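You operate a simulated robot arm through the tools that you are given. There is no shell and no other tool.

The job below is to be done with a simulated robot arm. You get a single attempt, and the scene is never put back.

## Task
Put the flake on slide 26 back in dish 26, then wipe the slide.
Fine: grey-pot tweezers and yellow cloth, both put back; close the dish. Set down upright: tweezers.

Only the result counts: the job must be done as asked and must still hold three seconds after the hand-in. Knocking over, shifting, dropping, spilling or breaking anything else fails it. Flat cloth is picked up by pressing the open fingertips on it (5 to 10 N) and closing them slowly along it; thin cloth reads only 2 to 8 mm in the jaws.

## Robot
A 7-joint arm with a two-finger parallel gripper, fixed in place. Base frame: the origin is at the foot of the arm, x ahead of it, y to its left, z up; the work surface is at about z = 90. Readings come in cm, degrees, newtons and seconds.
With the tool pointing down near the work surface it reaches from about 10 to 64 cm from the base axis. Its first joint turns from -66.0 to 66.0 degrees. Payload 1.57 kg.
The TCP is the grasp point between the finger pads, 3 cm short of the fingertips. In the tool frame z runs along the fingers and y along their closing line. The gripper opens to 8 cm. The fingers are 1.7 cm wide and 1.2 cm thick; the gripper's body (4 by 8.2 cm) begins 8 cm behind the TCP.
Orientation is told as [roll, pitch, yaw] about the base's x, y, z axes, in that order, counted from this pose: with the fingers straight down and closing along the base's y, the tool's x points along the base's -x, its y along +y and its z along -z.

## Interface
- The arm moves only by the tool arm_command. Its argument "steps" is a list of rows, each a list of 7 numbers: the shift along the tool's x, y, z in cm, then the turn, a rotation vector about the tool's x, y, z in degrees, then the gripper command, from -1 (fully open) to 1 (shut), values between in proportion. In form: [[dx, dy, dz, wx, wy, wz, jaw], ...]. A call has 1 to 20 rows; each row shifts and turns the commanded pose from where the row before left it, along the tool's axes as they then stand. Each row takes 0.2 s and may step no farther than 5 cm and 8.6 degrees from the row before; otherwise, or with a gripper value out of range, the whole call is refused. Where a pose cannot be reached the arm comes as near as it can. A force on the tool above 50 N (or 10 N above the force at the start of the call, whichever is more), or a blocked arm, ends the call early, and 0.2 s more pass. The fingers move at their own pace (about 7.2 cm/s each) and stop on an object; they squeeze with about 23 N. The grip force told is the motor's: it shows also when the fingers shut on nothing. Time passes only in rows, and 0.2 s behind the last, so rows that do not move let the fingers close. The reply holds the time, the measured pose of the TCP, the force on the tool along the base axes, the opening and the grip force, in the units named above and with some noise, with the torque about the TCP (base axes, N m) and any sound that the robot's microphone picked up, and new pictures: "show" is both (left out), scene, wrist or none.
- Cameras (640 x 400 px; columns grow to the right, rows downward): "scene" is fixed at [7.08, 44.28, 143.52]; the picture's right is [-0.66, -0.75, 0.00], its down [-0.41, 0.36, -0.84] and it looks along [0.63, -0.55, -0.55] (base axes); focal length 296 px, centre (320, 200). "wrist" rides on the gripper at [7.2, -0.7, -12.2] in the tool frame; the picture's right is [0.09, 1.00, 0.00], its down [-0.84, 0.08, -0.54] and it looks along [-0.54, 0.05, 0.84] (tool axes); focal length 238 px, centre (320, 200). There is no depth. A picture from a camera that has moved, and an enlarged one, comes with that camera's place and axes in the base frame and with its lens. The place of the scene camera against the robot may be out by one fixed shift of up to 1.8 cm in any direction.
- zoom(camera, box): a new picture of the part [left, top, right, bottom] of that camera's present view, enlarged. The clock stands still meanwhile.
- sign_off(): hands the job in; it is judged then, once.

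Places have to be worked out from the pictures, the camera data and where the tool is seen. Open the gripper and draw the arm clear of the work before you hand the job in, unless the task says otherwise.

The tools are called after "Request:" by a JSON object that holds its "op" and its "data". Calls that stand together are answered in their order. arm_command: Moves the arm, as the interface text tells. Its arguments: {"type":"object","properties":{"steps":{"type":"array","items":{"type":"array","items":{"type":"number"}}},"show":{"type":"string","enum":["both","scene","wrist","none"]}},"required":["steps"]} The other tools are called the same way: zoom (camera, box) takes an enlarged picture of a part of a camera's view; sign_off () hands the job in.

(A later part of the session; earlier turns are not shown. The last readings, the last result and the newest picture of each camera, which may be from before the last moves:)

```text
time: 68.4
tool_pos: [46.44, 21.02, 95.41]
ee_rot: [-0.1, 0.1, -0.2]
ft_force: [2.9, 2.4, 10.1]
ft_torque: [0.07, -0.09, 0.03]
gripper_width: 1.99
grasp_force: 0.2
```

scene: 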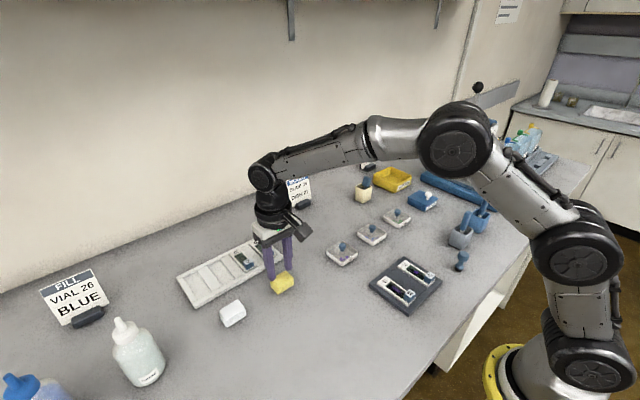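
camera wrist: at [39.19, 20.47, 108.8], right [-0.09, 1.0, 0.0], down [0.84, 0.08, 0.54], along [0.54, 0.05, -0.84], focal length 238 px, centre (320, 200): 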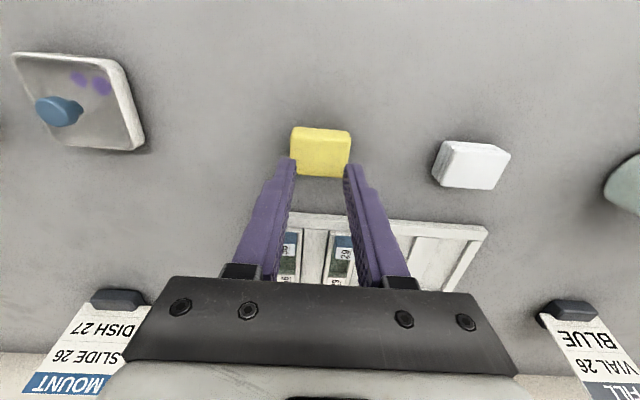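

About 10 N now. I ease a hair more and close the fingers slowly along the cloth.

Request:
{"op": "arm_command", "data": {"steps": [[0, 0, -0.03, 0, 0, 0, 0.52], [0, 0, 0, 0, 0, 0, 0.54], [0, 0, 0, 0, 0, 0, 0.56], [0, 0, 0, 0, 0, 0, 0.58], [0, 0, 0, 0, 0, 0, 0.6], [0, 0, 0, 0, 0, 0, 0.62], [0, 0, 0, 0, 0, 0, 0.64], [0, 0, 0, 0, 0, 0, 0.66], [0, 0, 0, 0, 0, 0, 0.68], [0, 0, 0, 0, 0, 0, 0.7]]}}

Request:
{"op": "zoom", "data": {"camera": "scene", "box": [250, 240, 320, 310]}}

Request:
{"op": "zoom", "data": {"camera": "wrist", "box": [240, 90, 400, 190]}}

```text
time: 70.6
tool_pos: [46.4, 20.91, 95.4]
ee_rot: [0.0, 0.0, -0.2]
ft_force: [-0.3, 0.1, -0.1]
ft_torque: [0.02, 0.02, 0.01]
gripper_width: 1.22
grasp_force: 0.4
camera wrist: at [39.29, 20.46, 107.57], right [-0.09, 1.0, 0.0], down [0.84, 0.08, 0.54], along [0.54, 0.05, -0.84], focal length 238 px, centre (320, 200)
```

scene: 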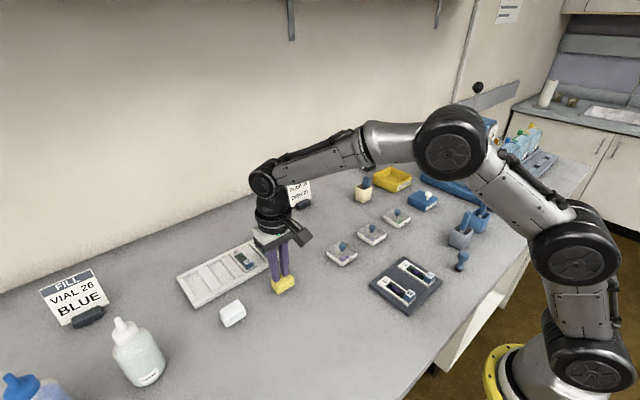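
wrist: 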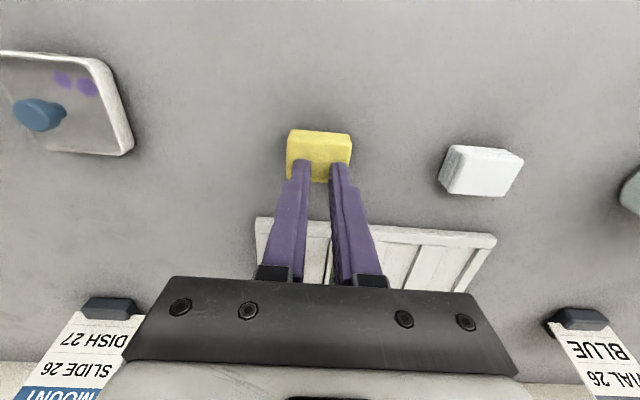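

```text
5.71 times, centred on (285, 275) of scene
camera zoom: at [7.08, 44.28, 143.52], right [-0.66, -0.75, 0.0], down [-0.41, 0.36, -0.84], along [0.63, -0.55, -0.55], focal length 1692 px, centre (520, -229)
```

zoom: 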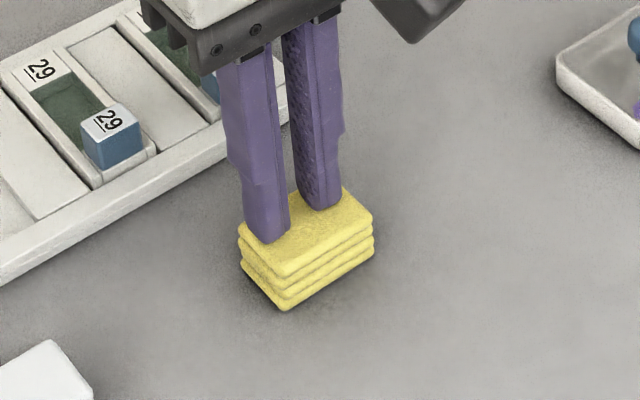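

```text
4.00 times, centred on (320, 140) of wrist
camera zoom: at [39.29, 20.46, 107.57], right [-0.09, 1.0, 0.0], down [0.84, 0.08, 0.54], along [0.54, 0.05, -0.84], focal length 953 px, centre (320, 440)
```

zoom: 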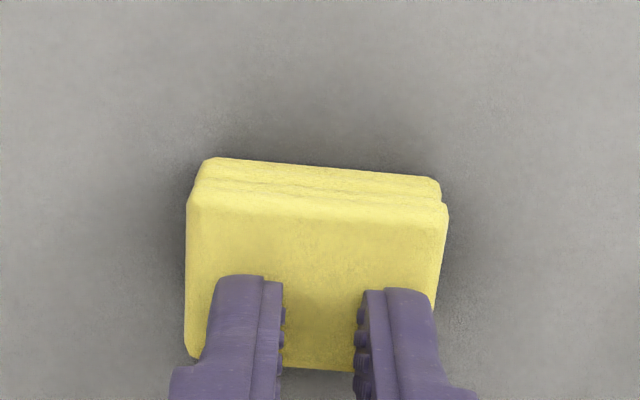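

The pad is a solid folded block, so the pinch finds nothing to gather; the force fell to zero and the pad has not moved. I rise, open to 7 cm, and will grip it by its ends along y instead.

Request:
{"op": "arm_command", "data": {"steps": [[0, 0, -2.5, 0, 0, 0, 0.6], [0, 0, 0, 0, 0, 0, -0.75], [0, 0, 0, 0, 0, 0, -0.75], [0, 0.05, 1.5, 0, 0, 0, -0.75], [0, 0, 1.5, 0, 0, 0, -0.75], [0, 0, 0.8, 0, 0, 0, -0.75], [0, 0, 0, 0, 0, 0, -0.75]]}}

Request:
{"op": "zoom", "data": {"camera": "scene", "box": [250, 240, 320, 310]}}

Request:
{"op": "zoom", "data": {"camera": "wrist", "box": [240, 90, 400, 190]}}

```text
time: 72.2
tool_pos: [46.43, 21.05, 94.15]
ee_rot: [0.0, 0.1, -0.1]
ft_force: [-0.5, -0.6, -0.4]
ft_torque: [0.01, -0.01, 0.04]
gripper_width: 6.99
grasp_force: 0.1
camera wrist: at [39.34, 20.51, 106.27], right [-0.09, 1.0, 0.0], down [0.84, 0.08, 0.54], along [0.54, 0.05, -0.84], focal length 238 px, centre (320, 200)
```

scene: 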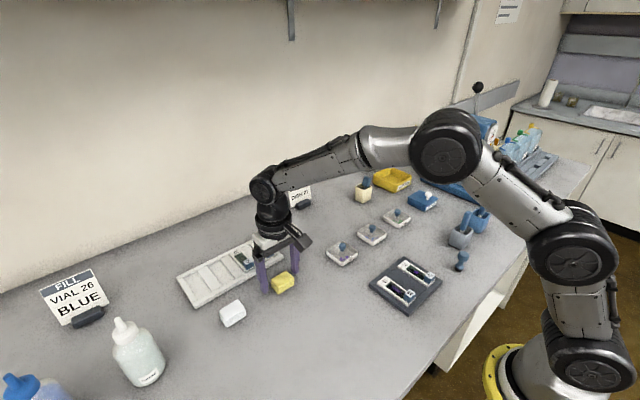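
wrist: 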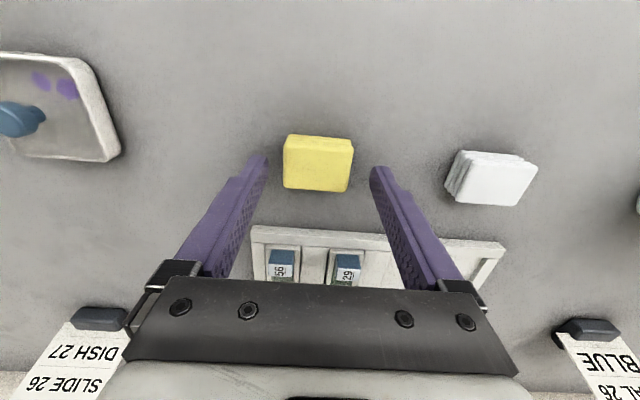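

```text
5.71 times, centred on (285, 275) of scene
camera zoom: at [7.08, 44.28, 143.52], right [-0.66, -0.75, 0.0], down [-0.41, 0.36, -0.84], along [0.63, -0.55, -0.55], focal length 1692 px, centre (520, -229)
```

zoom: 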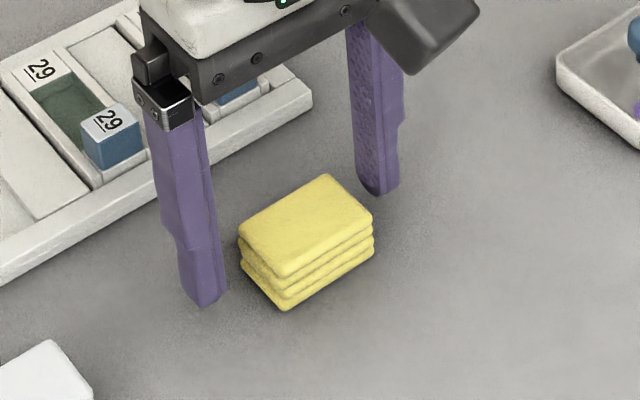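

```text
4.00 times, centred on (320, 140) of wrist
camera zoom: at [39.34, 20.51, 106.27], right [-0.09, 1.0, 0.0], down [0.84, 0.08, 0.54], along [0.54, 0.05, -0.84], focal length 953 px, centre (320, 440)
```

zoom: 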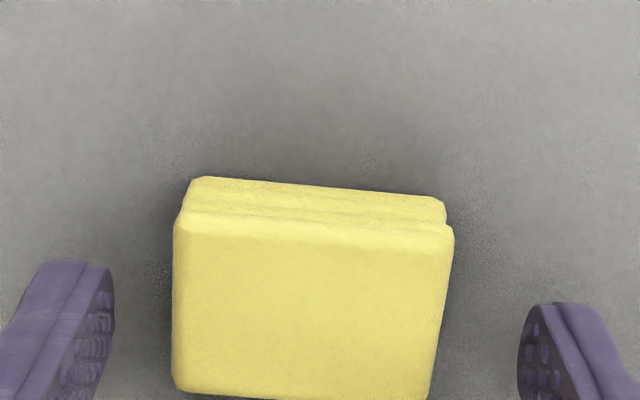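

Pad centre computes to (46.0, 20.92), size 4.3 by 2.85. I shift to it and close gradually on its ends.

Request:
{"op": "arm_command", "data": {"steps": [[0.4, -0.13, 0, 0, 0, 0, -0.5], [0, 0, 0, 0, 0, 0, -0.3], [0, 0, 0, 0, 0, 0, -0.2], [0, 0, 0, 0, 0, 0, -0.15], [0, 0, 0, 0, 0, 0, -0.1], [0, 0, 0, 0, 0, 0, -0.05], [0, 0, 0, 0, 0, 0, 0], [0, 0, 0, 0, 0, 0, 0.05], [0, 0, 0, 0, 0, 0, 0.1], [0, 0, 0, 0, 0, 0, 0.1]]}}

Request:
{"op": "zoom", "data": {"camera": "scene", "box": [250, 240, 320, 310]}}

Request:
{"op": "zoom", "data": {"camera": "wrist", "box": [240, 90, 400, 190]}}

```text
time: 74.4
tool_pos: [45.96, 21.12, 94.12]
ee_rot: [0.1, 0.1, -0.1]
ft_force: [0.0, -0.1, 1.3]
ft_torque: [0.01, 0.02, 0.0]
gripper_width: 4.34
grasp_force: 22.9
camera wrist: at [38.92, 20.39, 106.29], right [-0.09, 1.0, 0.0], down [0.84, 0.08, 0.54], along [0.54, 0.05, -0.84], focal length 238 px, centre (320, 200)
```

scene: 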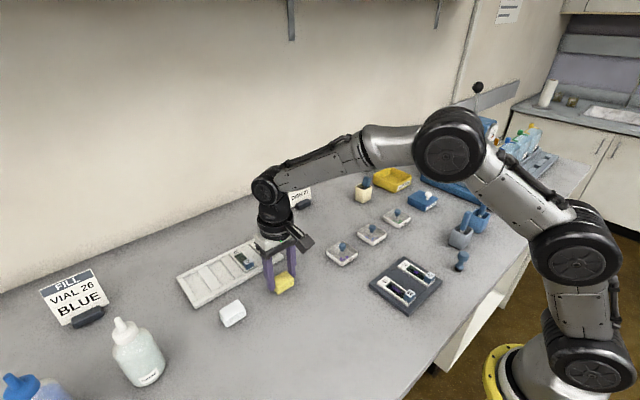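
wrist: 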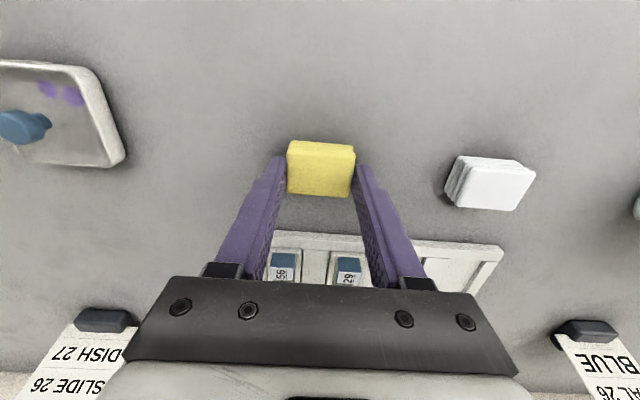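

```text
5.71 times, centred on (285, 275) of scene
camera zoom: at [7.08, 44.28, 143.52], right [-0.66, -0.75, 0.0], down [-0.41, 0.36, -0.84], along [0.63, -0.55, -0.55], focal length 1692 px, centre (520, -229)
```

zoom: 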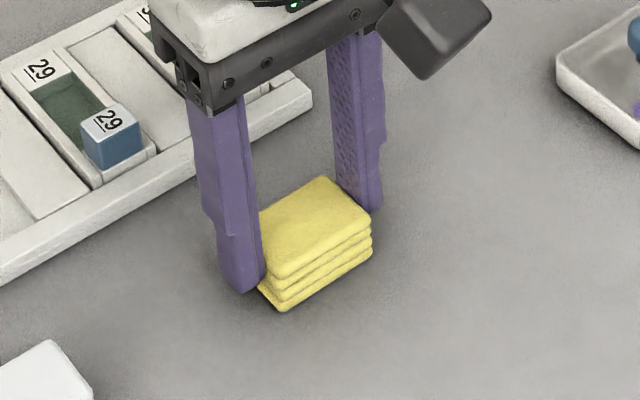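

```text
4.00 times, centred on (320, 140) of wrist
camera zoom: at [38.92, 20.39, 106.29], right [-0.09, 1.0, 0.0], down [0.84, 0.08, 0.54], along [0.54, 0.05, -0.84], focal length 953 px, centre (320, 440)
```

zoom: 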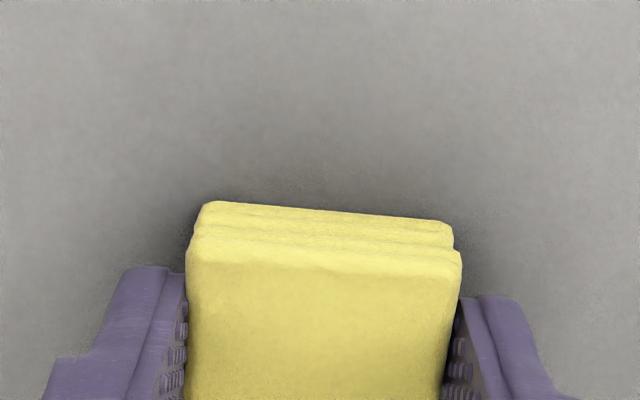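

Gripped at 4.34 cm, pad in place. I lift it and carry it above slide 26.

Request:
{"op": "arm_command", "data": {"steps": [[0, 0, -0.5, 0, 0, 0, 0.3], [0, 0, -2, 0, 0, 0, 0.3], [0, 0, -3.5, 0, 0, 0, 0.3], [2.95, -2.85, 0, 0, 0, 0, 0.3], [2.95, -2.85, 0, 0, 0, 0, 0.3], [2.95, -2.85, 0, 0, 0, 0, 0.3], [2.95, -2.85, 0, 0, 0, 0, 0.3], [2.95, -2.85, 0, 0, 0, 0, 0.3], [2.95, -2.85, 0, 0, 0, 0, 0.3], [0, 0, 0, 0, 0, 0, 0.3]]}}

Request:
{"op": "zoom", "data": {"camera": "scene", "box": [360, 230, 450, 320]}}

Request:
{"op": "zoom", "data": {"camera": "wrist", "box": [240, 60, 400, 190]}}

```text
time: 76.6
tool_pos: [28.49, 3.85, 100.21]
ee_rot: [0.0, 0.0, -0.1]
ft_force: [-0.3, -0.2, 0.4]
ft_torque: [0.0, -0.02, 0.01]
gripper_width: 4.31
grasp_force: 23.1
camera wrist: at [21.29, 3.31, 112.32], right [-0.09, 1.0, 0.0], down [0.84, 0.08, 0.54], along [0.54, 0.05, -0.84], focal length 238 px, centre (320, 200)
```

scene: 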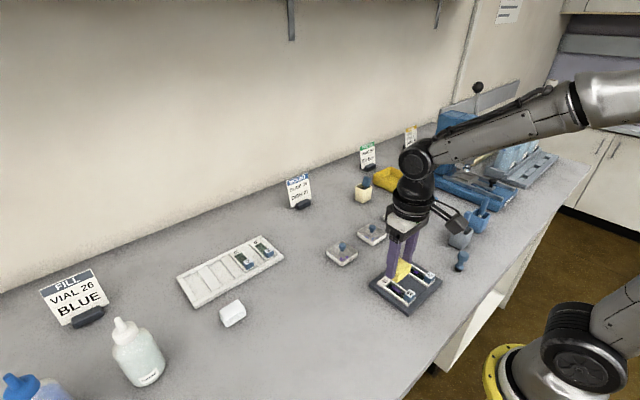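
wrist: 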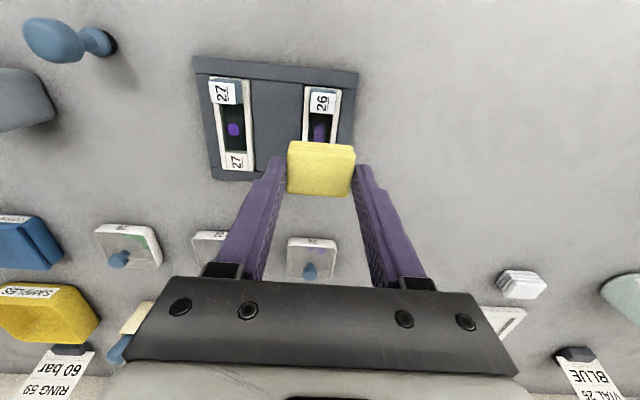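

```text
4.44 times, centred on (405, 275) of scene
camera zoom: at [7.08, 44.28, 143.52], right [-0.66, -0.75, 0.0], down [-0.41, 0.36, -0.84], along [0.63, -0.55, -0.55], focal length 1316 px, centre (-58, -133)
```

zoom: 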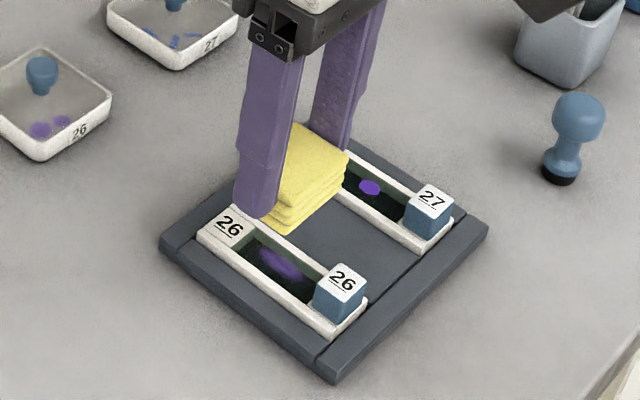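

```text
3.08 times, centred on (320, 125) of wrist
camera zoom: at [21.29, 3.31, 112.32], right [-0.09, 1.0, 0.0], down [0.84, 0.08, 0.54], along [0.54, 0.05, -0.84], focal length 733 px, centre (320, 431)
```

zoom: 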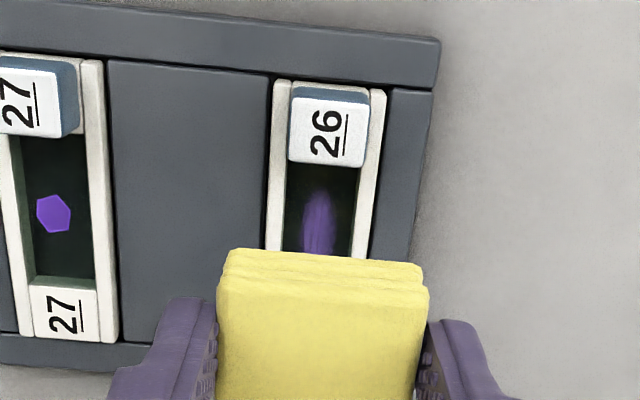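

The pad is above the slide, bottom near z=96. I lower it toward the slide's top, then approach in small steps watching force.

Request:
{"op": "arm_command", "data": {"steps": [[-0.2, 0, 1.5, 0, 0, 0, 0.3], [0, 0, 1.5, 0, 0, 0, 0.3], [0, 0, 0.3, 0, 0, 0, 0.3], [0, 0, 0, 0, 0, 0, 0.3]], "show": "none"}}

Request:
{"op": "zoom", "data": {"camera": "scene", "box": [365, 240, 435, 310]}}

Request:
{"op": "arm_command", "data": {"steps": [[0, 0, 0.2, 0, 0, 0, 0.3], [0, 0, 0, 0, 0, 0, 0.3]], "show": "none"}}

```text
time: 77.6
tool_pos: [28.58, 3.86, 96.79]
ee_rot: [-0.1, 0.0, -0.1]
ft_force: [-0.6, -0.4, -0.3]
ft_torque: [0.03, 0.04, 0.0]
gripper_width: 4.32
grasp_force: 22.5
```

```text
5.71 times, centred on (400, 275) of scene
camera zoom: at [7.08, 44.28, 143.52], right [-0.66, -0.75, 0.0], down [-0.41, 0.36, -0.84], along [0.63, -0.55, -0.55], focal length 1692 px, centre (-137, -229)
```

zoom: 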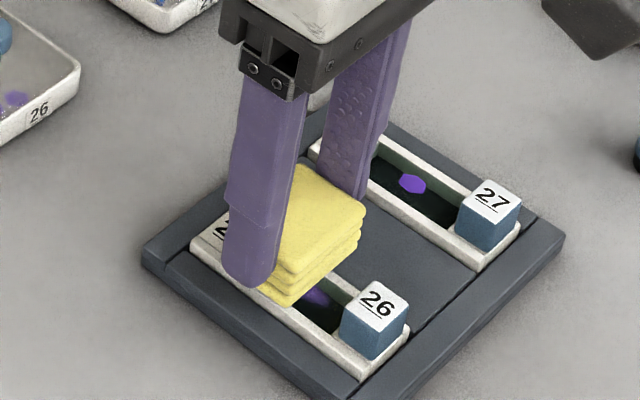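

```text
time: 78.2
tool_pos: [28.42, 3.92, 96.64]
ee_rot: [0.0, 0.0, -0.2]
ft_force: [-0.3, -0.3, 0.2]
ft_torque: [0.0, -0.02, 0.0]
gripper_width: 4.35
grasp_force: 23.1
```

Request:
{"op": "arm_command", "data": {"steps": [[0, 0, 0.2, 0, 0, 0, 0.3], [0, 0, 0, 0, 0, 0, 0.3]], "show": "none"}}

Request:
{"op": "arm_command", "data": {"steps": [[0, 0, 0.15, 0, 0, 0, 0.3], [0, 0, 0, 0, 0, 0, 0.3]], "show": "none"}}

Request:
{"op": "arm_command", "data": {"steps": [[0, 0, 0.1, 0, 0, 0, 0.3], [0, 0, 0, 0, 0, 0, 0.3]], "show": "none"}}

Request:
{"op": "zoom", "data": {"camera": "scene", "box": [365, 240, 435, 310]}}

```text
time: 78.8
tool_pos: [28.49, 3.91, 96.38]
ee_rot: [0.1, 0.0, -0.1]
ft_force: [0.1, -0.1, 0.0]
ft_torque: [0.02, 0.01, -0.03]
gripper_width: 4.37
grasp_force: 23.2
```

```text
time: 79.4
tool_pos: [28.46, 3.87, 96.24]
ee_rot: [0.0, -0.1, -0.1]
ft_force: [-0.4, -0.2, -0.4]
ft_torque: [0.0, 0.0, 0.0]
gripper_width: 4.33
grasp_force: 23.2
```

```text
time: 80.0
tool_pos: [28.56, 3.86, 96.36]
ee_rot: [-0.1, 0.0, -0.2]
ft_force: [0.5, 0.1, 0.1]
ft_torque: [-0.01, -0.02, -0.03]
gripper_width: 4.34
grasp_force: 22.9
```

```text
5.71 times, centred on (400, 275) of scene
camera zoom: at [7.08, 44.28, 143.52], right [-0.66, -0.75, 0.0], down [-0.41, 0.36, -0.84], along [0.63, -0.55, -0.55], focal length 1692 px, centre (-137, -229)
```

zoom: 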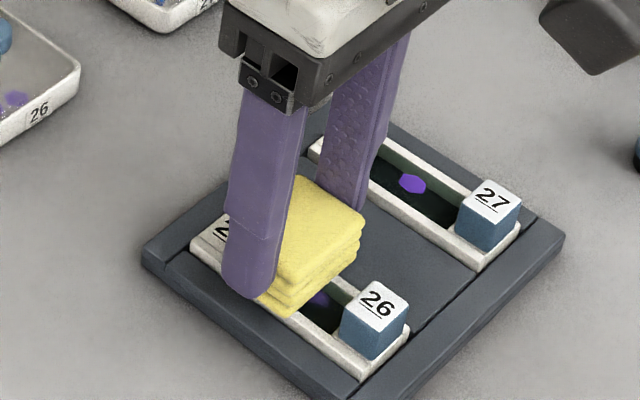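

Still no contact force; continuing down 0.1–0.15 cm at a time.

Request:
{"op": "arm_command", "data": {"steps": [[0, 0, 0.15, 0, 0, 0, 0.3], [0, 0, 0, 0, 0, 0, 0.3]], "show": "none"}}

Request:
{"op": "arm_command", "data": {"steps": [[0, 0, 0.12, 0, 0, 0, 0.3], [0, 0, 0, 0, 0, 0, 0.3]], "show": "none"}}

Request:
{"op": "zoom", "data": {"camera": "scene", "box": [365, 240, 435, 310]}}

Request:
{"op": "zoom", "data": {"camera": "wrist", "box": [240, 80, 400, 200]}}

```text
time: 80.6
tool_pos: [28.41, 3.93, 96.01]
ee_rot: [0.0, 0.0, -0.2]
ft_force: [0.3, -0.1, -0.5]
ft_torque: [0.05, 0.0, 0.0]
gripper_width: 4.33
grasp_force: 22.6
```

```text
time: 81.2
tool_pos: [28.51, 3.83, 95.94]
ee_rot: [0.0, 0.0, -0.2]
ft_force: [0.2, 0.5, 0.4]
ft_torque: [0.0, 0.0, -0.02]
gripper_width: 4.33
grasp_force: 22.8
```

```text
5.71 times, centred on (400, 275) of scene
camera zoom: at [7.08, 44.28, 143.52], right [-0.66, -0.75, 0.0], down [-0.41, 0.36, -0.84], along [0.63, -0.55, -0.55], focal length 1692 px, centre (-137, -229)
```

zoom: 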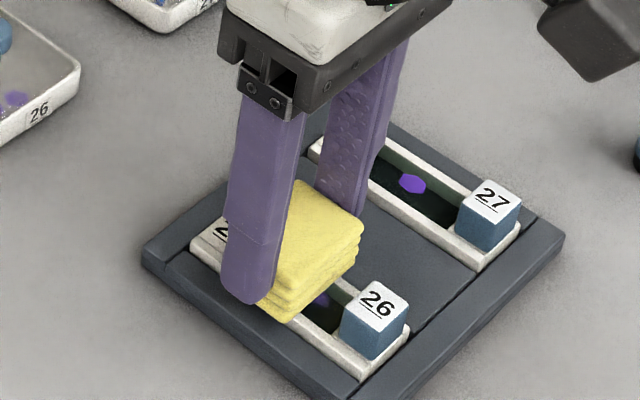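

```text
3.33 times, centred on (320, 140) of wrist
camera zoom: at [21.39, 3.33, 108.09], right [-0.09, 1.0, 0.0], down [0.84, 0.08, 0.54], along [0.54, 0.05, -0.84], focal length 794 px, centre (320, 400)
```

zoom: 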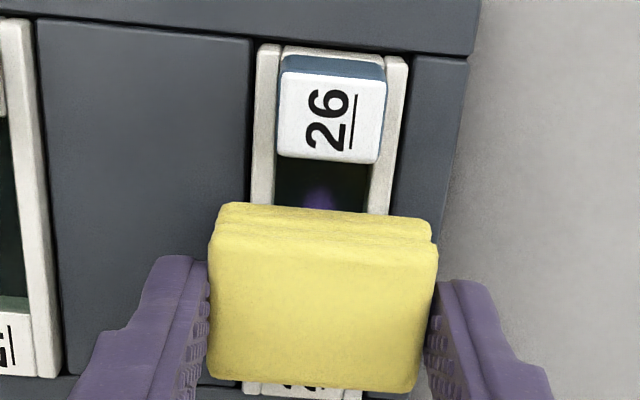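

Pad bottom should be near 91.8 now. Continuing.

Request:
{"op": "arm_command", "data": {"steps": [[0, 0, 0.12, 0, 0, 0, 0.3], [0, 0, 0, 0, 0, 0, 0.3]], "show": "none"}}

Request:
{"op": "arm_command", "data": {"steps": [[0, 0, 0.12, 0, 0, 0, 0.3], [0, 0, 0, 0, 0, 0, 0.3]], "show": "none"}}

Request:
{"op": "zoom", "data": {"camera": "scene", "box": [365, 240, 435, 310]}}

```text
time: 81.8
tool_pos: [28.43, 3.91, 95.75]
ee_rot: [0.0, 0.0, -0.1]
ft_force: [0.1, 0.3, 0.4]
ft_torque: [0.03, 0.0, 0.02]
gripper_width: 4.36
grasp_force: 22.6
```

```text
time: 82.4
tool_pos: [28.47, 3.87, 95.67]
ee_rot: [-0.1, -0.1, 0.0]
ft_force: [0.3, 0.9, -0.7]
ft_torque: [-0.04, -0.02, 0.0]
gripper_width: 4.32
grasp_force: 23.0
```

```text
5.71 times, centred on (400, 275) of scene
camera zoom: at [7.08, 44.28, 143.52], right [-0.66, -0.75, 0.0], down [-0.41, 0.36, -0.84], along [0.63, -0.55, -0.55], focal length 1692 px, centre (-137, -229)
```

zoom: 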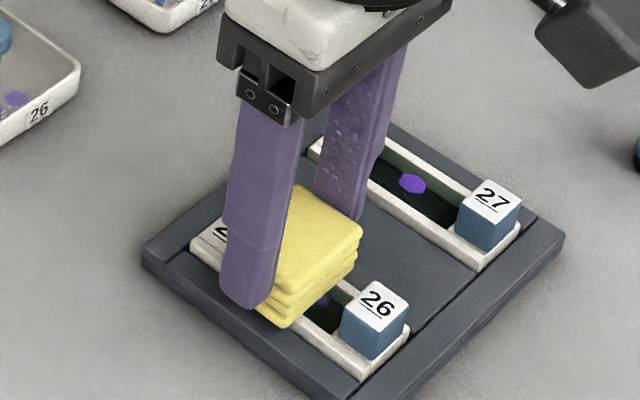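

Request:
{"op": "arm_command", "data": {"steps": [[0, 0, 0.12, 0, 0, 0, 0.3], [0, 0, 0, 0, 0, 0, 0.3]], "show": "none"}}

Request:
{"op": "arm_command", "data": {"steps": [[0, 0, 0.12, 0, 0, 0, 0.3], [0, 0, 0, 0, 0, 0, 0.3]], "show": "none"}}

Request:
{"op": "zoom", "data": {"camera": "scene", "box": [365, 240, 435, 310]}}

Request:
{"op": "zoom", "data": {"camera": "wrist", "box": [240, 80, 400, 200]}}

```text
time: 83.0
tool_pos: [28.47, 3.89, 95.4]
ee_rot: [0.0, -0.1, 0.0]
ft_force: [0.2, -0.3, 2.7]
ft_torque: [0.0, 0.0, -0.02]
gripper_width: 4.34
grasp_force: 23.1
```

```text
time: 83.6
tool_pos: [28.51, 3.91, 95.4]
ee_rot: [0.1, -0.3, -0.1]
ft_force: [-0.2, -0.4, 11.4]
ft_torque: [-0.07, 0.11, -0.05]
gripper_width: 4.35
grasp_force: 23.0
```

```text
5.71 times, centred on (400, 275) of scene
camera zoom: at [7.07, 44.27, 143.52], right [-0.66, -0.75, 0.0], down [-0.41, 0.36, -0.84], along [0.63, -0.55, -0.55], focal length 1692 px, centre (-137, -229)
```

zoom: 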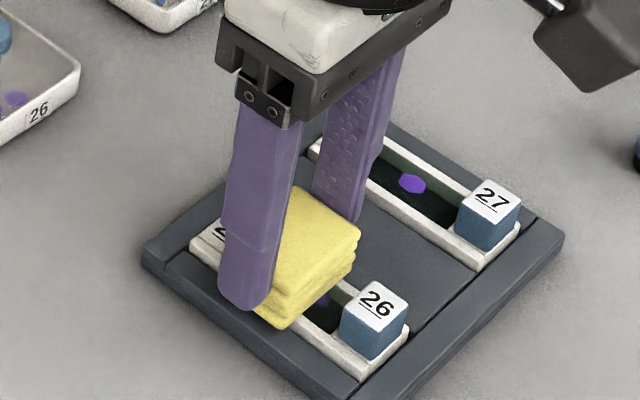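

```text
3.33 times, centred on (320, 140) of wrist
camera zoom: at [21.39, 3.33, 107.66], right [-0.09, 1.0, 0.0], down [0.84, 0.08, 0.54], along [0.54, 0.05, -0.84], focal length 794 px, centre (320, 400)
```

zoom: 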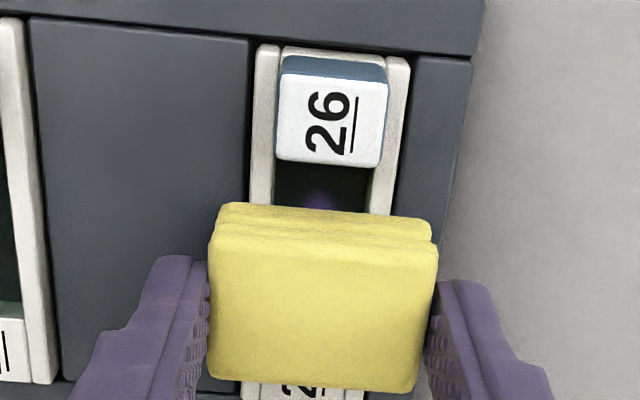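

Contact at z≈95.4 with 11 N, so the pad rests on the slide. I ease slightly and stroke slowly along x: 1 cm toward the handle block (stopping short), then back.

Request:
{"op": "arm_command", "data": {"steps": [[0, 0, -0.05, 0, 0, 0, 0.3], [0.2, 0, 0, 0, 0, 0, 0.3], [0.2, 0, 0, 0, 0, 0, 0.3], [0.2, 0, 0, 0, 0, 0, 0.3], [0.2, 0, 0, 0, 0, 0, 0.3], [0.1, 0, 0, 0, 0, 0, 0.3], [0, 0, 0, 0, 0, 0, 0.3]], "show": "none"}}

Request:
{"op": "zoom", "data": {"camera": "scene", "box": [365, 240, 435, 310]}}

Request:
{"op": "zoom", "data": {"camera": "wrist", "box": [240, 80, 400, 200]}}

```text
time: 85.2
tool_pos: [27.71, 4.0, 95.44]
ee_rot: [0.0, 0.0, 0.0]
ft_force: [5.3, -0.6, 9.6]
ft_torque: [0.02, -0.19, -0.01]
gripper_width: 4.36
grasp_force: 22.8
```

```text
5.71 times, centred on (400, 275) of scene
camera zoom: at [7.09, 44.28, 143.52], right [-0.66, -0.75, 0.0], down [-0.41, 0.36, -0.83], along [0.63, -0.55, -0.55], focal length 1692 px, centre (-137, -229)
```

zoom: 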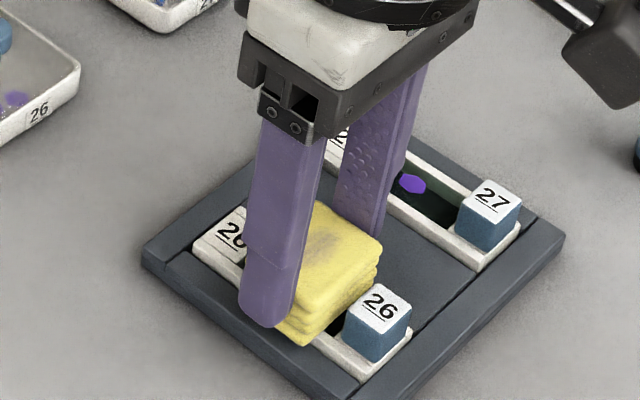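

```text
3.33 times, centred on (320, 140) of wrist
camera zoom: at [20.48, 3.35, 107.68], right [-0.09, 1.0, 0.0], down [0.84, 0.08, 0.54], along [0.54, 0.05, -0.84], focal length 794 px, centre (320, 400)
```

zoom: 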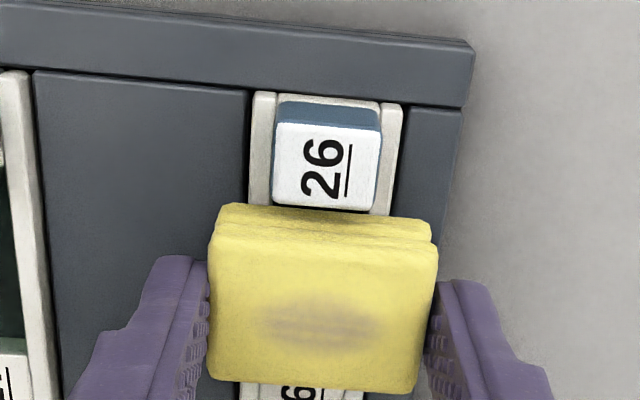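

The cloth has begun to take up the stain, so the wipe works. I stroke back in +x across the rest of the well, then return.

Request:
{"op": "arm_command", "data": {"steps": [[-0.25, 0, 0, 0, 0, 0, 0.3], [-0.25, 0, 0, 0, 0, 0, 0.3], [-0.25, 0, 0, 0, 0, 0, 0.3], [-0.25, 0, 0, 0, 0, 0, 0.3], [-0.25, 0, 0, 0, 0, 0, 0.3], [-0.25, 0, 0, 0, 0, 0, 0.3], [-0.25, 0, 0, 0, 0, 0, 0.3], [-0.25, 0, 0, 0, 0, 0, 0.3], [-0.2, 0, 0, 0, 0, 0, 0.3], [0, 0, 0, 0, 0, 0, 0.3]], "show": "none"}}

Request:
{"op": "zoom", "data": {"camera": "scene", "box": [365, 240, 435, 310]}}

Request:
{"op": "zoom", "data": {"camera": "wrist", "box": [240, 60, 400, 180]}}

```text
time: 87.4
tool_pos: [29.75, 3.83, 95.45]
ee_rot: [-0.1, -0.1, -0.1]
ft_force: [0.2, -0.6, 0.3]
ft_torque: [-0.03, 0.01, 0.03]
gripper_width: 4.36
grasp_force: 22.9
```

```text
5.71 times, centred on (400, 275) of scene
camera zoom: at [7.08, 44.28, 143.52], right [-0.66, -0.75, 0.0], down [-0.41, 0.36, -0.84], along [0.63, -0.55, -0.55], focal length 1692 px, centre (-137, -229)
```

zoom: 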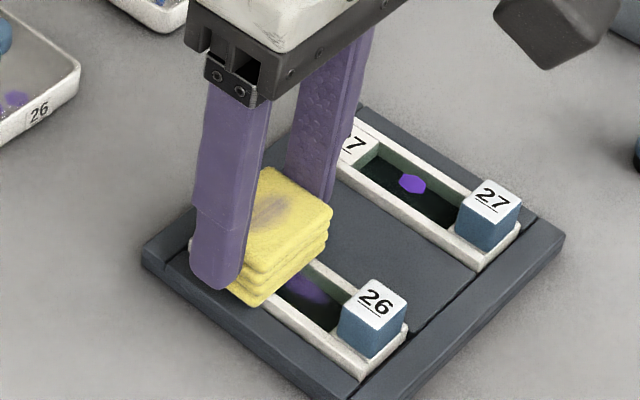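

```text
3.33 times, centred on (320, 120) of wrist
camera zoom: at [22.73, 3.33, 107.63], right [-0.09, 1.0, 0.0], down [0.84, 0.08, 0.54], along [0.54, 0.05, -0.84], focal length 794 px, centre (320, 467)
```

zoom: 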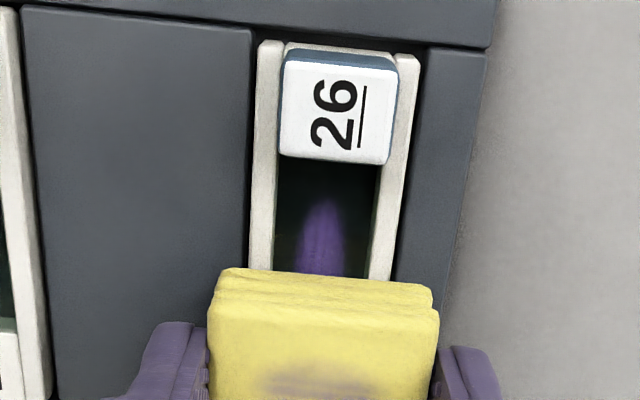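

The smear is fainter but still there, and the pressing force has faded. I press a bit more and repeat strokes.

Request:
{"op": "arm_command", "data": {"steps": [[0, 0, 0.1, 0, 0, 0, 0.3], [0, 0, 0, 0, 0, 0, 0.3]], "show": "none"}}

```text
time: 88.0
tool_pos: [29.85, 4.05, 95.39]
ee_rot: [0.0, -0.1, -0.1]
ft_force: [-0.5, -0.5, 6.4]
ft_torque: [-0.02, -0.01, 0.04]
gripper_width: 4.33
grasp_force: 23.2
```

6.4 N is right. I make a full stroke to x≈27.6 and back.

Request:
{"op": "arm_command", "data": {"steps": [[0.25, 0, 0, 0, 0, 0, 0.3], [0.25, 0, 0, 0, 0, 0, 0.3], [0.25, 0, 0, 0, 0, 0, 0.3], [0.25, 0, 0, 0, 0, 0, 0.3], [0.25, 0, 0, 0, 0, 0, 0.3], [0.25, 0, 0, 0, 0, 0, 0.3], [0.25, 0, 0, 0, 0, 0, 0.3], [0.25, 0, 0, 0, 0, 0, 0.3], [0.2, 0, 0, 0, 0, 0, 0.3], [0, 0, 0, 0, 0, 0, 0.3]], "show": "none"}}

Request:
{"op": "arm_command", "data": {"steps": [[-0.25, 0, 0, 0, 0, 0, 0.3], [-0.25, 0, 0, 0, 0, 0, 0.3], [-0.25, 0, 0, 0, 0, 0, 0.3], [-0.25, 0, 0, 0, 0, 0, 0.3], [-0.25, 0, 0, 0, 0, 0, 0.3], [-0.25, 0, 0, 0, 0, 0, 0.3], [-0.25, 0, 0, 0, 0, 0, 0.3], [-0.25, 0, 0, 0, 0, 0, 0.3], [-0.2, 0, 0, 0, 0, 0, 0.3], [0, 0, 0, 0, 0, 0, 0.3]], "show": "none"}}

Request:
{"op": "zoom", "data": {"camera": "wrist", "box": [240, 60, 400, 180]}}

Request:
{"op": "zoom", "data": {"camera": "scene", "box": [365, 240, 435, 310]}}

```text
time: 90.2
tool_pos: [27.62, 3.87, 95.39]
ee_rot: [0.0, 0.0, -0.1]
ft_force: [5.0, -0.4, 11.4]
ft_torque: [0.02, -0.19, 0.01]
gripper_width: 4.34
grasp_force: 23.0
```

```text
time: 92.4
tool_pos: [29.68, 3.79, 95.46]
ee_rot: [0.0, 0.0, -0.1]
ft_force: [0.7, 0.3, 0.3]
ft_torque: [0.01, 0.01, 0.0]
gripper_width: 4.36
grasp_force: 23.0
```

```text
3.33 times, centred on (320, 120) of wrist
camera zoom: at [22.71, 3.31, 107.54], right [-0.09, 1.0, 0.0], down [0.84, 0.08, 0.54], along [0.54, 0.05, -0.84], focal length 794 px, centre (320, 467)
```

zoom: 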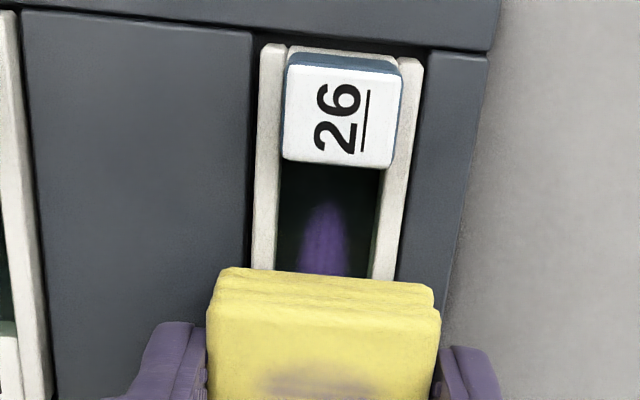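

```text
5.71 times, centred on (400, 275) of scene
camera zoom: at [7.08, 44.28, 143.52], right [-0.66, -0.75, 0.0], down [-0.41, 0.36, -0.84], along [0.63, -0.55, -0.55], focal length 1692 px, centre (-137, -229)
```

zoom: 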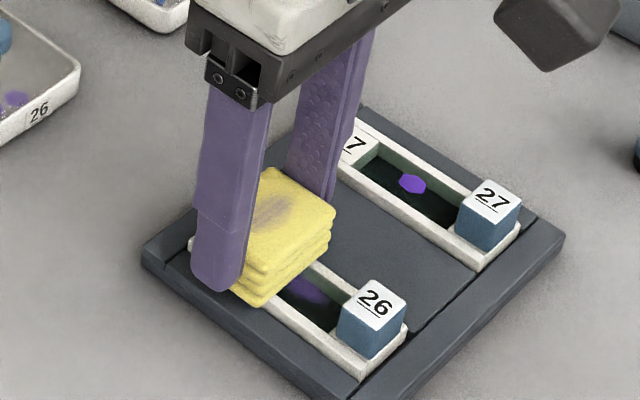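

Stain is fading slowly; the +x strokes lose pressure. I add a little downward shift for the +x stroke and read forces midway.

Request:
{"op": "arm_command", "data": {"steps": [[0, 0, 0.1, 0, 0, 0, 0.3], [0.25, 0, 0, 0, 0, 0, 0.3], [0.25, 0, 0, 0, 0, 0, 0.3], [0.25, 0, 0, 0, 0, 0, 0.3], [0.25, 0, 0, 0, 0, 0, 0.3]], "show": "none"}}

Request:
{"op": "arm_command", "data": {"steps": [[0.25, 0, 0, 0, 0, 0, 0.3], [0.25, 0, 0, 0, 0, 0, 0.3], [0.25, 0, 0, 0, 0, 0, 0.3], [0.25, 0, 0, 0, 0, 0, 0.3], [0.1, 0, 0, 0, 0, 0, 0.3]], "show": "none"}}

Request:
{"op": "arm_command", "data": {"steps": [[-0.15, 0, 0.03, 0, 0, 0, 0.3], [-0.25, 0, 0.02, 0, 0, 0, 0.3], [-0.25, 0, 0.02, 0, 0, 0, 0.3], [-0.25, 0, 0.02, 0, 0, 0, 0.3]], "show": "none"}}

Request:
{"op": "zoom", "data": {"camera": "scene", "box": [365, 240, 435, 310]}}

```text
time: 93.6
tool_pos: [28.86, 3.86, 95.34]
ee_rot: [0.1, -0.1, 0.1]
ft_force: [2.7, -0.1, 3.8]
ft_torque: [0.0, -0.11, 0.01]
gripper_width: 4.31
grasp_force: 22.6
```

```text
time: 94.8
tool_pos: [27.59, 3.96, 95.24]
ee_rot: [0.0, 0.0, 0.1]
ft_force: [4.1, -0.7, 6.8]
ft_torque: [-0.02, -0.14, 0.0]
gripper_width: 4.35
grasp_force: 23.3
```

```text
time: 95.8
tool_pos: [28.52, 3.77, 95.11]
ee_rot: [0.0, 0.2, 0.0]
ft_force: [-11.1, 0.8, 13.7]
ft_torque: [0.01, 0.34, 0.03]
gripper_width: 4.36
grasp_force: 23.4
```

```text
5.71 times, centred on (400, 275) of scene
camera zoom: at [7.04, 44.28, 143.52], right [-0.66, -0.75, 0.0], down [-0.41, 0.36, -0.84], along [0.63, -0.55, -0.55], focal length 1692 px, centre (-137, -229)
```

zoom: 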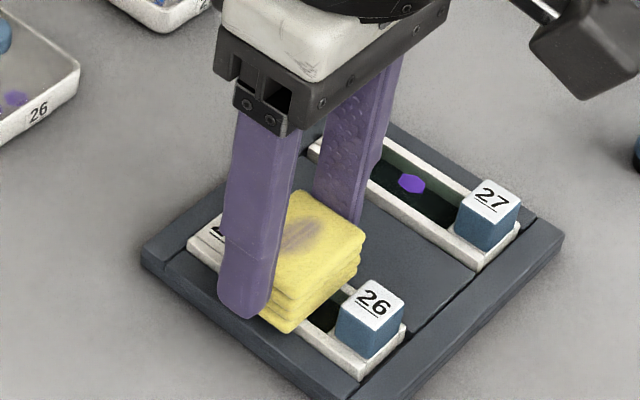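

Good pressure (13.7 N) on the +x stroke now. I finish it and lift to inspect the slide.

Request:
{"op": "arm_command", "data": {"steps": [[-0.25, 0, -0.02, 0, 0, 0, 0.3], [-0.25, 0, 0, 0, 0, 0, 0.3], [-0.25, 0, 0, 0, 0, 0, 0.3], [-0.25, 0, 0, 0, 0, 0, 0.3]], "show": "none"}}

Request:
{"op": "arm_command", "data": {"steps": [[0, 0, -0.5, 0, 0, 0, 0.3], [0, 0, -2, 0, 0, 0, 0.3], [-1, 0, -2, 0, 0, 0, 0.3], [0, 0, 0, 0, 0, 0, 0.3]]}}

Request:
{"op": "zoom", "data": {"camera": "wrist", "box": [240, 60, 400, 190]}}

Request:
{"op": "zoom", "data": {"camera": "scene", "box": [365, 240, 435, 310]}}

```text
time: 96.8
tool_pos: [29.54, 3.78, 95.19]
ee_rot: [0.0, -0.1, 0.0]
ft_force: [-1.1, -0.3, 2.3]
ft_torque: [0.03, 0.0, 0.02]
gripper_width: 4.34
grasp_force: 23.0
```

```text
time: 97.8
tool_pos: [30.63, 3.84, 99.78]
ee_rot: [0.0, 0.0, -0.1]
ft_force: [-0.9, 0.3, -0.3]
ft_torque: [0.01, 0.01, -0.01]
gripper_width: 4.35
grasp_force: 22.6
camera wrist: at [23.5, 3.29, 111.9], right [-0.09, 1.0, 0.0], down [0.84, 0.08, 0.54], along [0.54, 0.05, -0.84], focal length 238 px, centre (320, 200)
```

scene: 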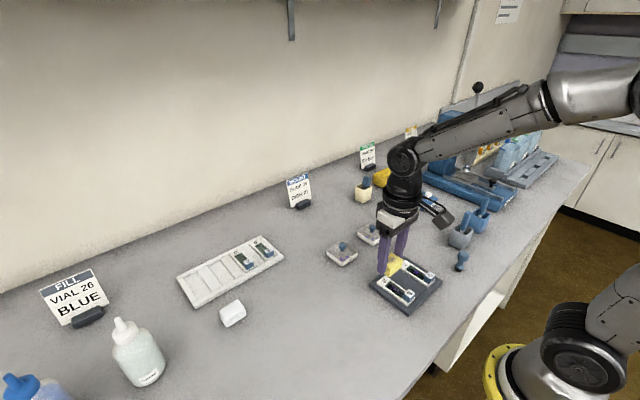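
wrist: 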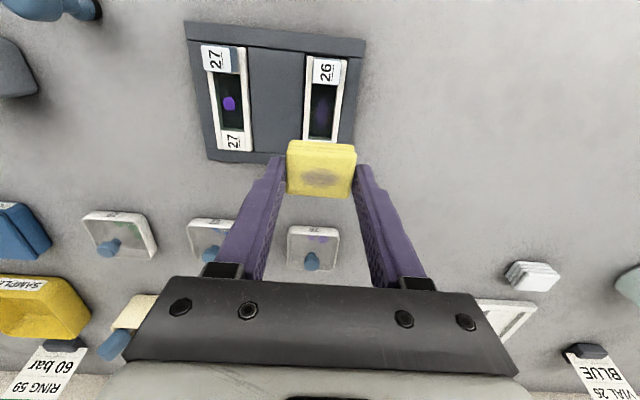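

```text
3.08 times, centred on (320, 125) of wrist
camera zoom: at [23.5, 3.29, 111.9], right [-0.09, 1.0, 0.0], down [0.84, 0.08, 0.54], along [0.54, 0.05, -0.84], focal length 733 px, centre (320, 431)
```

zoom: 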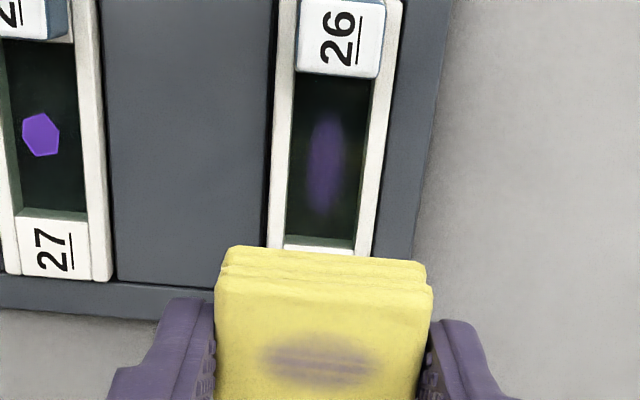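

```text
5.71 times, centred on (400, 275) of scene
camera zoom: at [7.08, 44.28, 143.52], right [-0.66, -0.75, 0.0], down [-0.41, 0.36, -0.84], along [0.63, -0.55, -0.55], focal length 1692 px, centre (-137, -229)
```

zoom: 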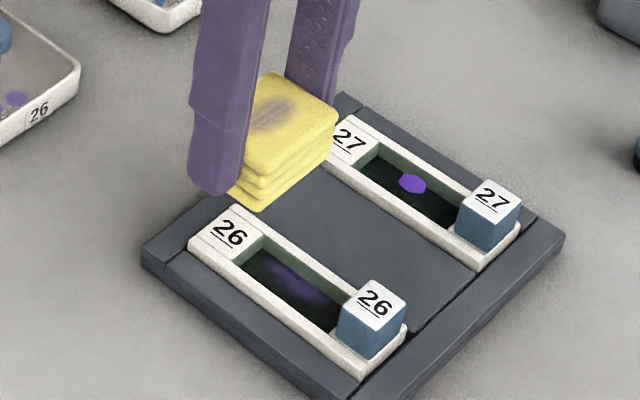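

The smear is much fainter, so wiping works and needs more passes. I go back down and continue.

Request:
{"op": "arm_command", "data": {"steps": [[0.95, 0, 2, 0, 0, 0, 0.3], [0, 0, 2, 0, 0, 0, 0.3], [0, 0, 0.4, 0, 0, 0, 0.3], [0, 0, 0, 0, 0, 0, 0.3]], "show": "none"}}

Request:
{"op": "arm_command", "data": {"steps": [[0, 0, 0.1, 0, 0, 0, 0.3], [0, 0, 0, 0, 0, 0, 0.3]], "show": "none"}}

```text
time: 98.8
tool_pos: [29.55, 3.92, 95.13]
ee_rot: [0.0, 0.0, 0.0]
ft_force: [-0.2, 1.2, 0.2]
ft_torque: [-0.01, 0.01, -0.03]
gripper_width: 4.33
grasp_force: 23.5
```

```text
time: 99.4
tool_pos: [29.61, 3.88, 95.16]
ee_rot: [-0.1, -0.1, -0.1]
ft_force: [0.8, 0.1, -0.9]
ft_torque: [0.04, -0.05, 0.05]
gripper_width: 4.36
grasp_force: 23.0
```

The pad has slid a few millimetres up in the grip; I lower a bit further to find contact.

Request:
{"op": "arm_command", "data": {"steps": [[0, 0, 0.1, 0, 0, 0, 0.3], [0, 0, 0, 0, 0, 0, 0.3]], "show": "none"}}

Request:
{"op": "arm_command", "data": {"steps": [[0, 0, 0.08, 0, 0, 0, 0.3], [0, 0, 0, 0, 0, 0, 0.3]], "show": "none"}}

Request:
{"op": "zoom", "data": {"camera": "scene", "box": [365, 240, 435, 310]}}

```text
time: 100.0
tool_pos: [29.53, 3.87, 95.17]
ee_rot: [0.0, -0.1, -0.1]
ft_force: [-0.9, 0.7, 6.9]
ft_torque: [0.02, -0.01, 0.04]
gripper_width: 4.35
grasp_force: 23.1
```

```text
time: 100.6
tool_pos: [29.69, 3.95, 95.08]
ee_rot: [0.0, -0.1, 0.0]
ft_force: [-1.6, 0.8, 16.9]
ft_torque: [0.01, 0.07, -0.01]
gripper_width: 4.34
grasp_force: 23.1
```

```text
5.71 times, centred on (400, 275) of scene
camera zoom: at [7.06, 44.28, 143.52], right [-0.66, -0.75, 0.0], down [-0.41, 0.36, -0.84], along [0.63, -0.55, -0.55], focal length 1692 px, centre (-137, -229)
```

zoom: 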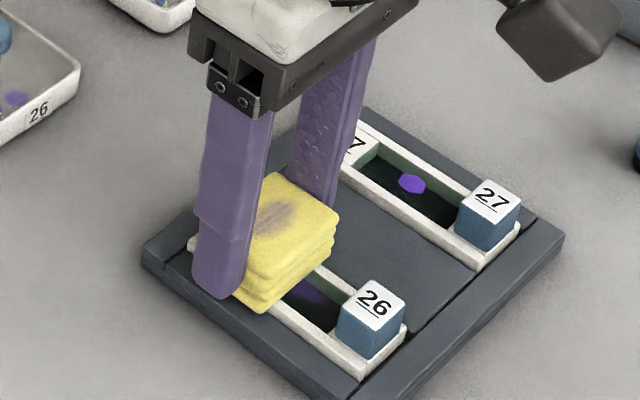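

Force is now enough; I ease to about 10 N and stroke -x.

Request:
{"op": "arm_command", "data": {"steps": [[0, 0, -0.05, 0, 0, 0, 0.3], [0.25, 0, 0, 0, 0, 0, 0.3], [0.25, 0, 0, 0, 0, 0, 0.3], [0.25, 0, 0, 0, 0, 0, 0.3], [0.25, 0, 0, 0, 0, 0, 0.3]], "show": "none"}}

Request:
{"op": "arm_command", "data": {"steps": [[0.25, 0, 0, 0, 0, 0, 0.3], [0.25, 0, 0, 0, 0, 0, 0.3], [0.25, 0, 0, 0, 0, 0, 0.3], [0.25, 0, 0, 0, 0, 0, 0.3]], "show": "none"}}

Request:
{"op": "zoom", "data": {"camera": "scene", "box": [365, 240, 435, 310]}}

Request:
{"op": "zoom", "data": {"camera": "wrist", "box": [240, 80, 400, 200]}}

```text
time: 101.8
tool_pos: [28.76, 3.93, 95.1]
ee_rot: [0.0, -0.1, 0.0]
ft_force: [8.5, 0.0, 12.5]
ft_torque: [0.01, -0.34, 0.0]
gripper_width: 4.33
grasp_force: 23.4
```

```text
time: 102.8
tool_pos: [27.61, 3.89, 95.18]
ee_rot: [0.0, -0.2, -0.1]
ft_force: [8.8, -0.8, 12.2]
ft_torque: [-0.02, -0.3, 0.01]
gripper_width: 4.34
grasp_force: 22.5
```

```text
5.71 times, centred on (400, 275) of scene
camera zoom: at [7.09, 44.27, 143.52], right [-0.66, -0.75, 0.0], down [-0.41, 0.36, -0.83], along [0.63, -0.55, -0.55], focal length 1692 px, centre (-137, -229)
```

zoom: 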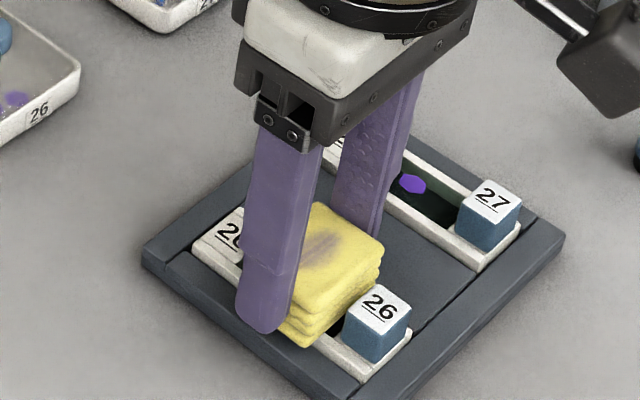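

```text
3.33 times, centred on (320, 140) of wrist
camera zoom: at [20.55, 3.35, 107.25], right [-0.09, 1.0, 0.0], down [0.84, 0.08, 0.54], along [0.54, 0.05, -0.84], focal length 794 px, centre (320, 400)
```

zoom: 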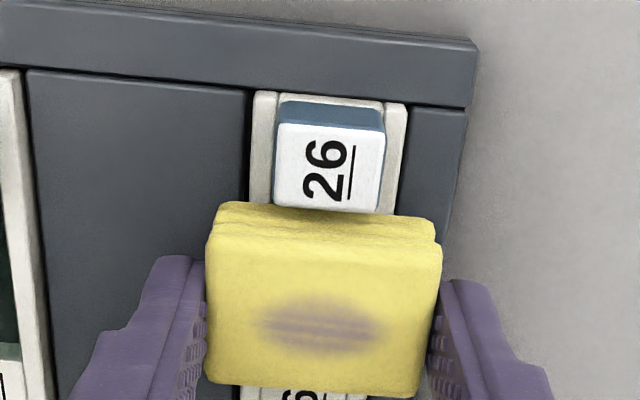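

Good pressure (12 N) on the -x stroke. Now the +x stroke at similar force, and another -x one.

Request:
{"op": "arm_command", "data": {"steps": [[-0.25, 0, 0, 0, 0, 0, 0.3], [-0.25, 0, 0.01, 0, 0, 0, 0.3], [-0.25, 0, 0.01, 0, 0, 0, 0.3], [-0.25, 0, 0.01, 0, 0, 0, 0.3]], "show": "none"}}

Request:
{"op": "arm_command", "data": {"steps": [[-0.25, 0, 0.01, 0, 0, 0, 0.3], [-0.25, 0, 0.01, 0, 0, 0, 0.3], [-0.25, 0, 0.01, 0, 0, 0, 0.3], [-0.25, 0, 0.01, 0, 0, 0, 0.3]], "show": "none"}}

Request:
{"op": "zoom", "data": {"camera": "wrist", "box": [240, 60, 400, 180]}}

```text
time: 103.8
tool_pos: [28.71, 3.89, 95.04]
ee_rot: [0.1, 0.1, -0.2]
ft_force: [-6.6, -0.9, 8.6]
ft_torque: [-0.08, 0.23, -0.02]
gripper_width: 4.35
grasp_force: 22.9
```

```text
time: 104.8
tool_pos: [29.61, 3.93, 94.91]
ee_rot: [0.0, 0.0, -0.2]
ft_force: [-1.4, -0.1, 0.6]
ft_torque: [0.01, 0.02, -0.01]
gripper_width: 4.34
grasp_force: 23.0
```

```text
3.33 times, centred on (320, 120) of wrist
camera zoom: at [22.59, 3.34, 107.14], right [-0.09, 1.0, 0.0], down [0.84, 0.08, 0.54], along [0.54, 0.05, -0.84], focal length 794 px, centre (320, 467)
```

zoom: 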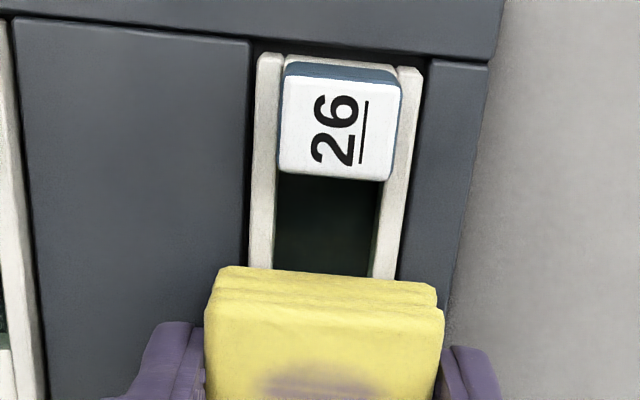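

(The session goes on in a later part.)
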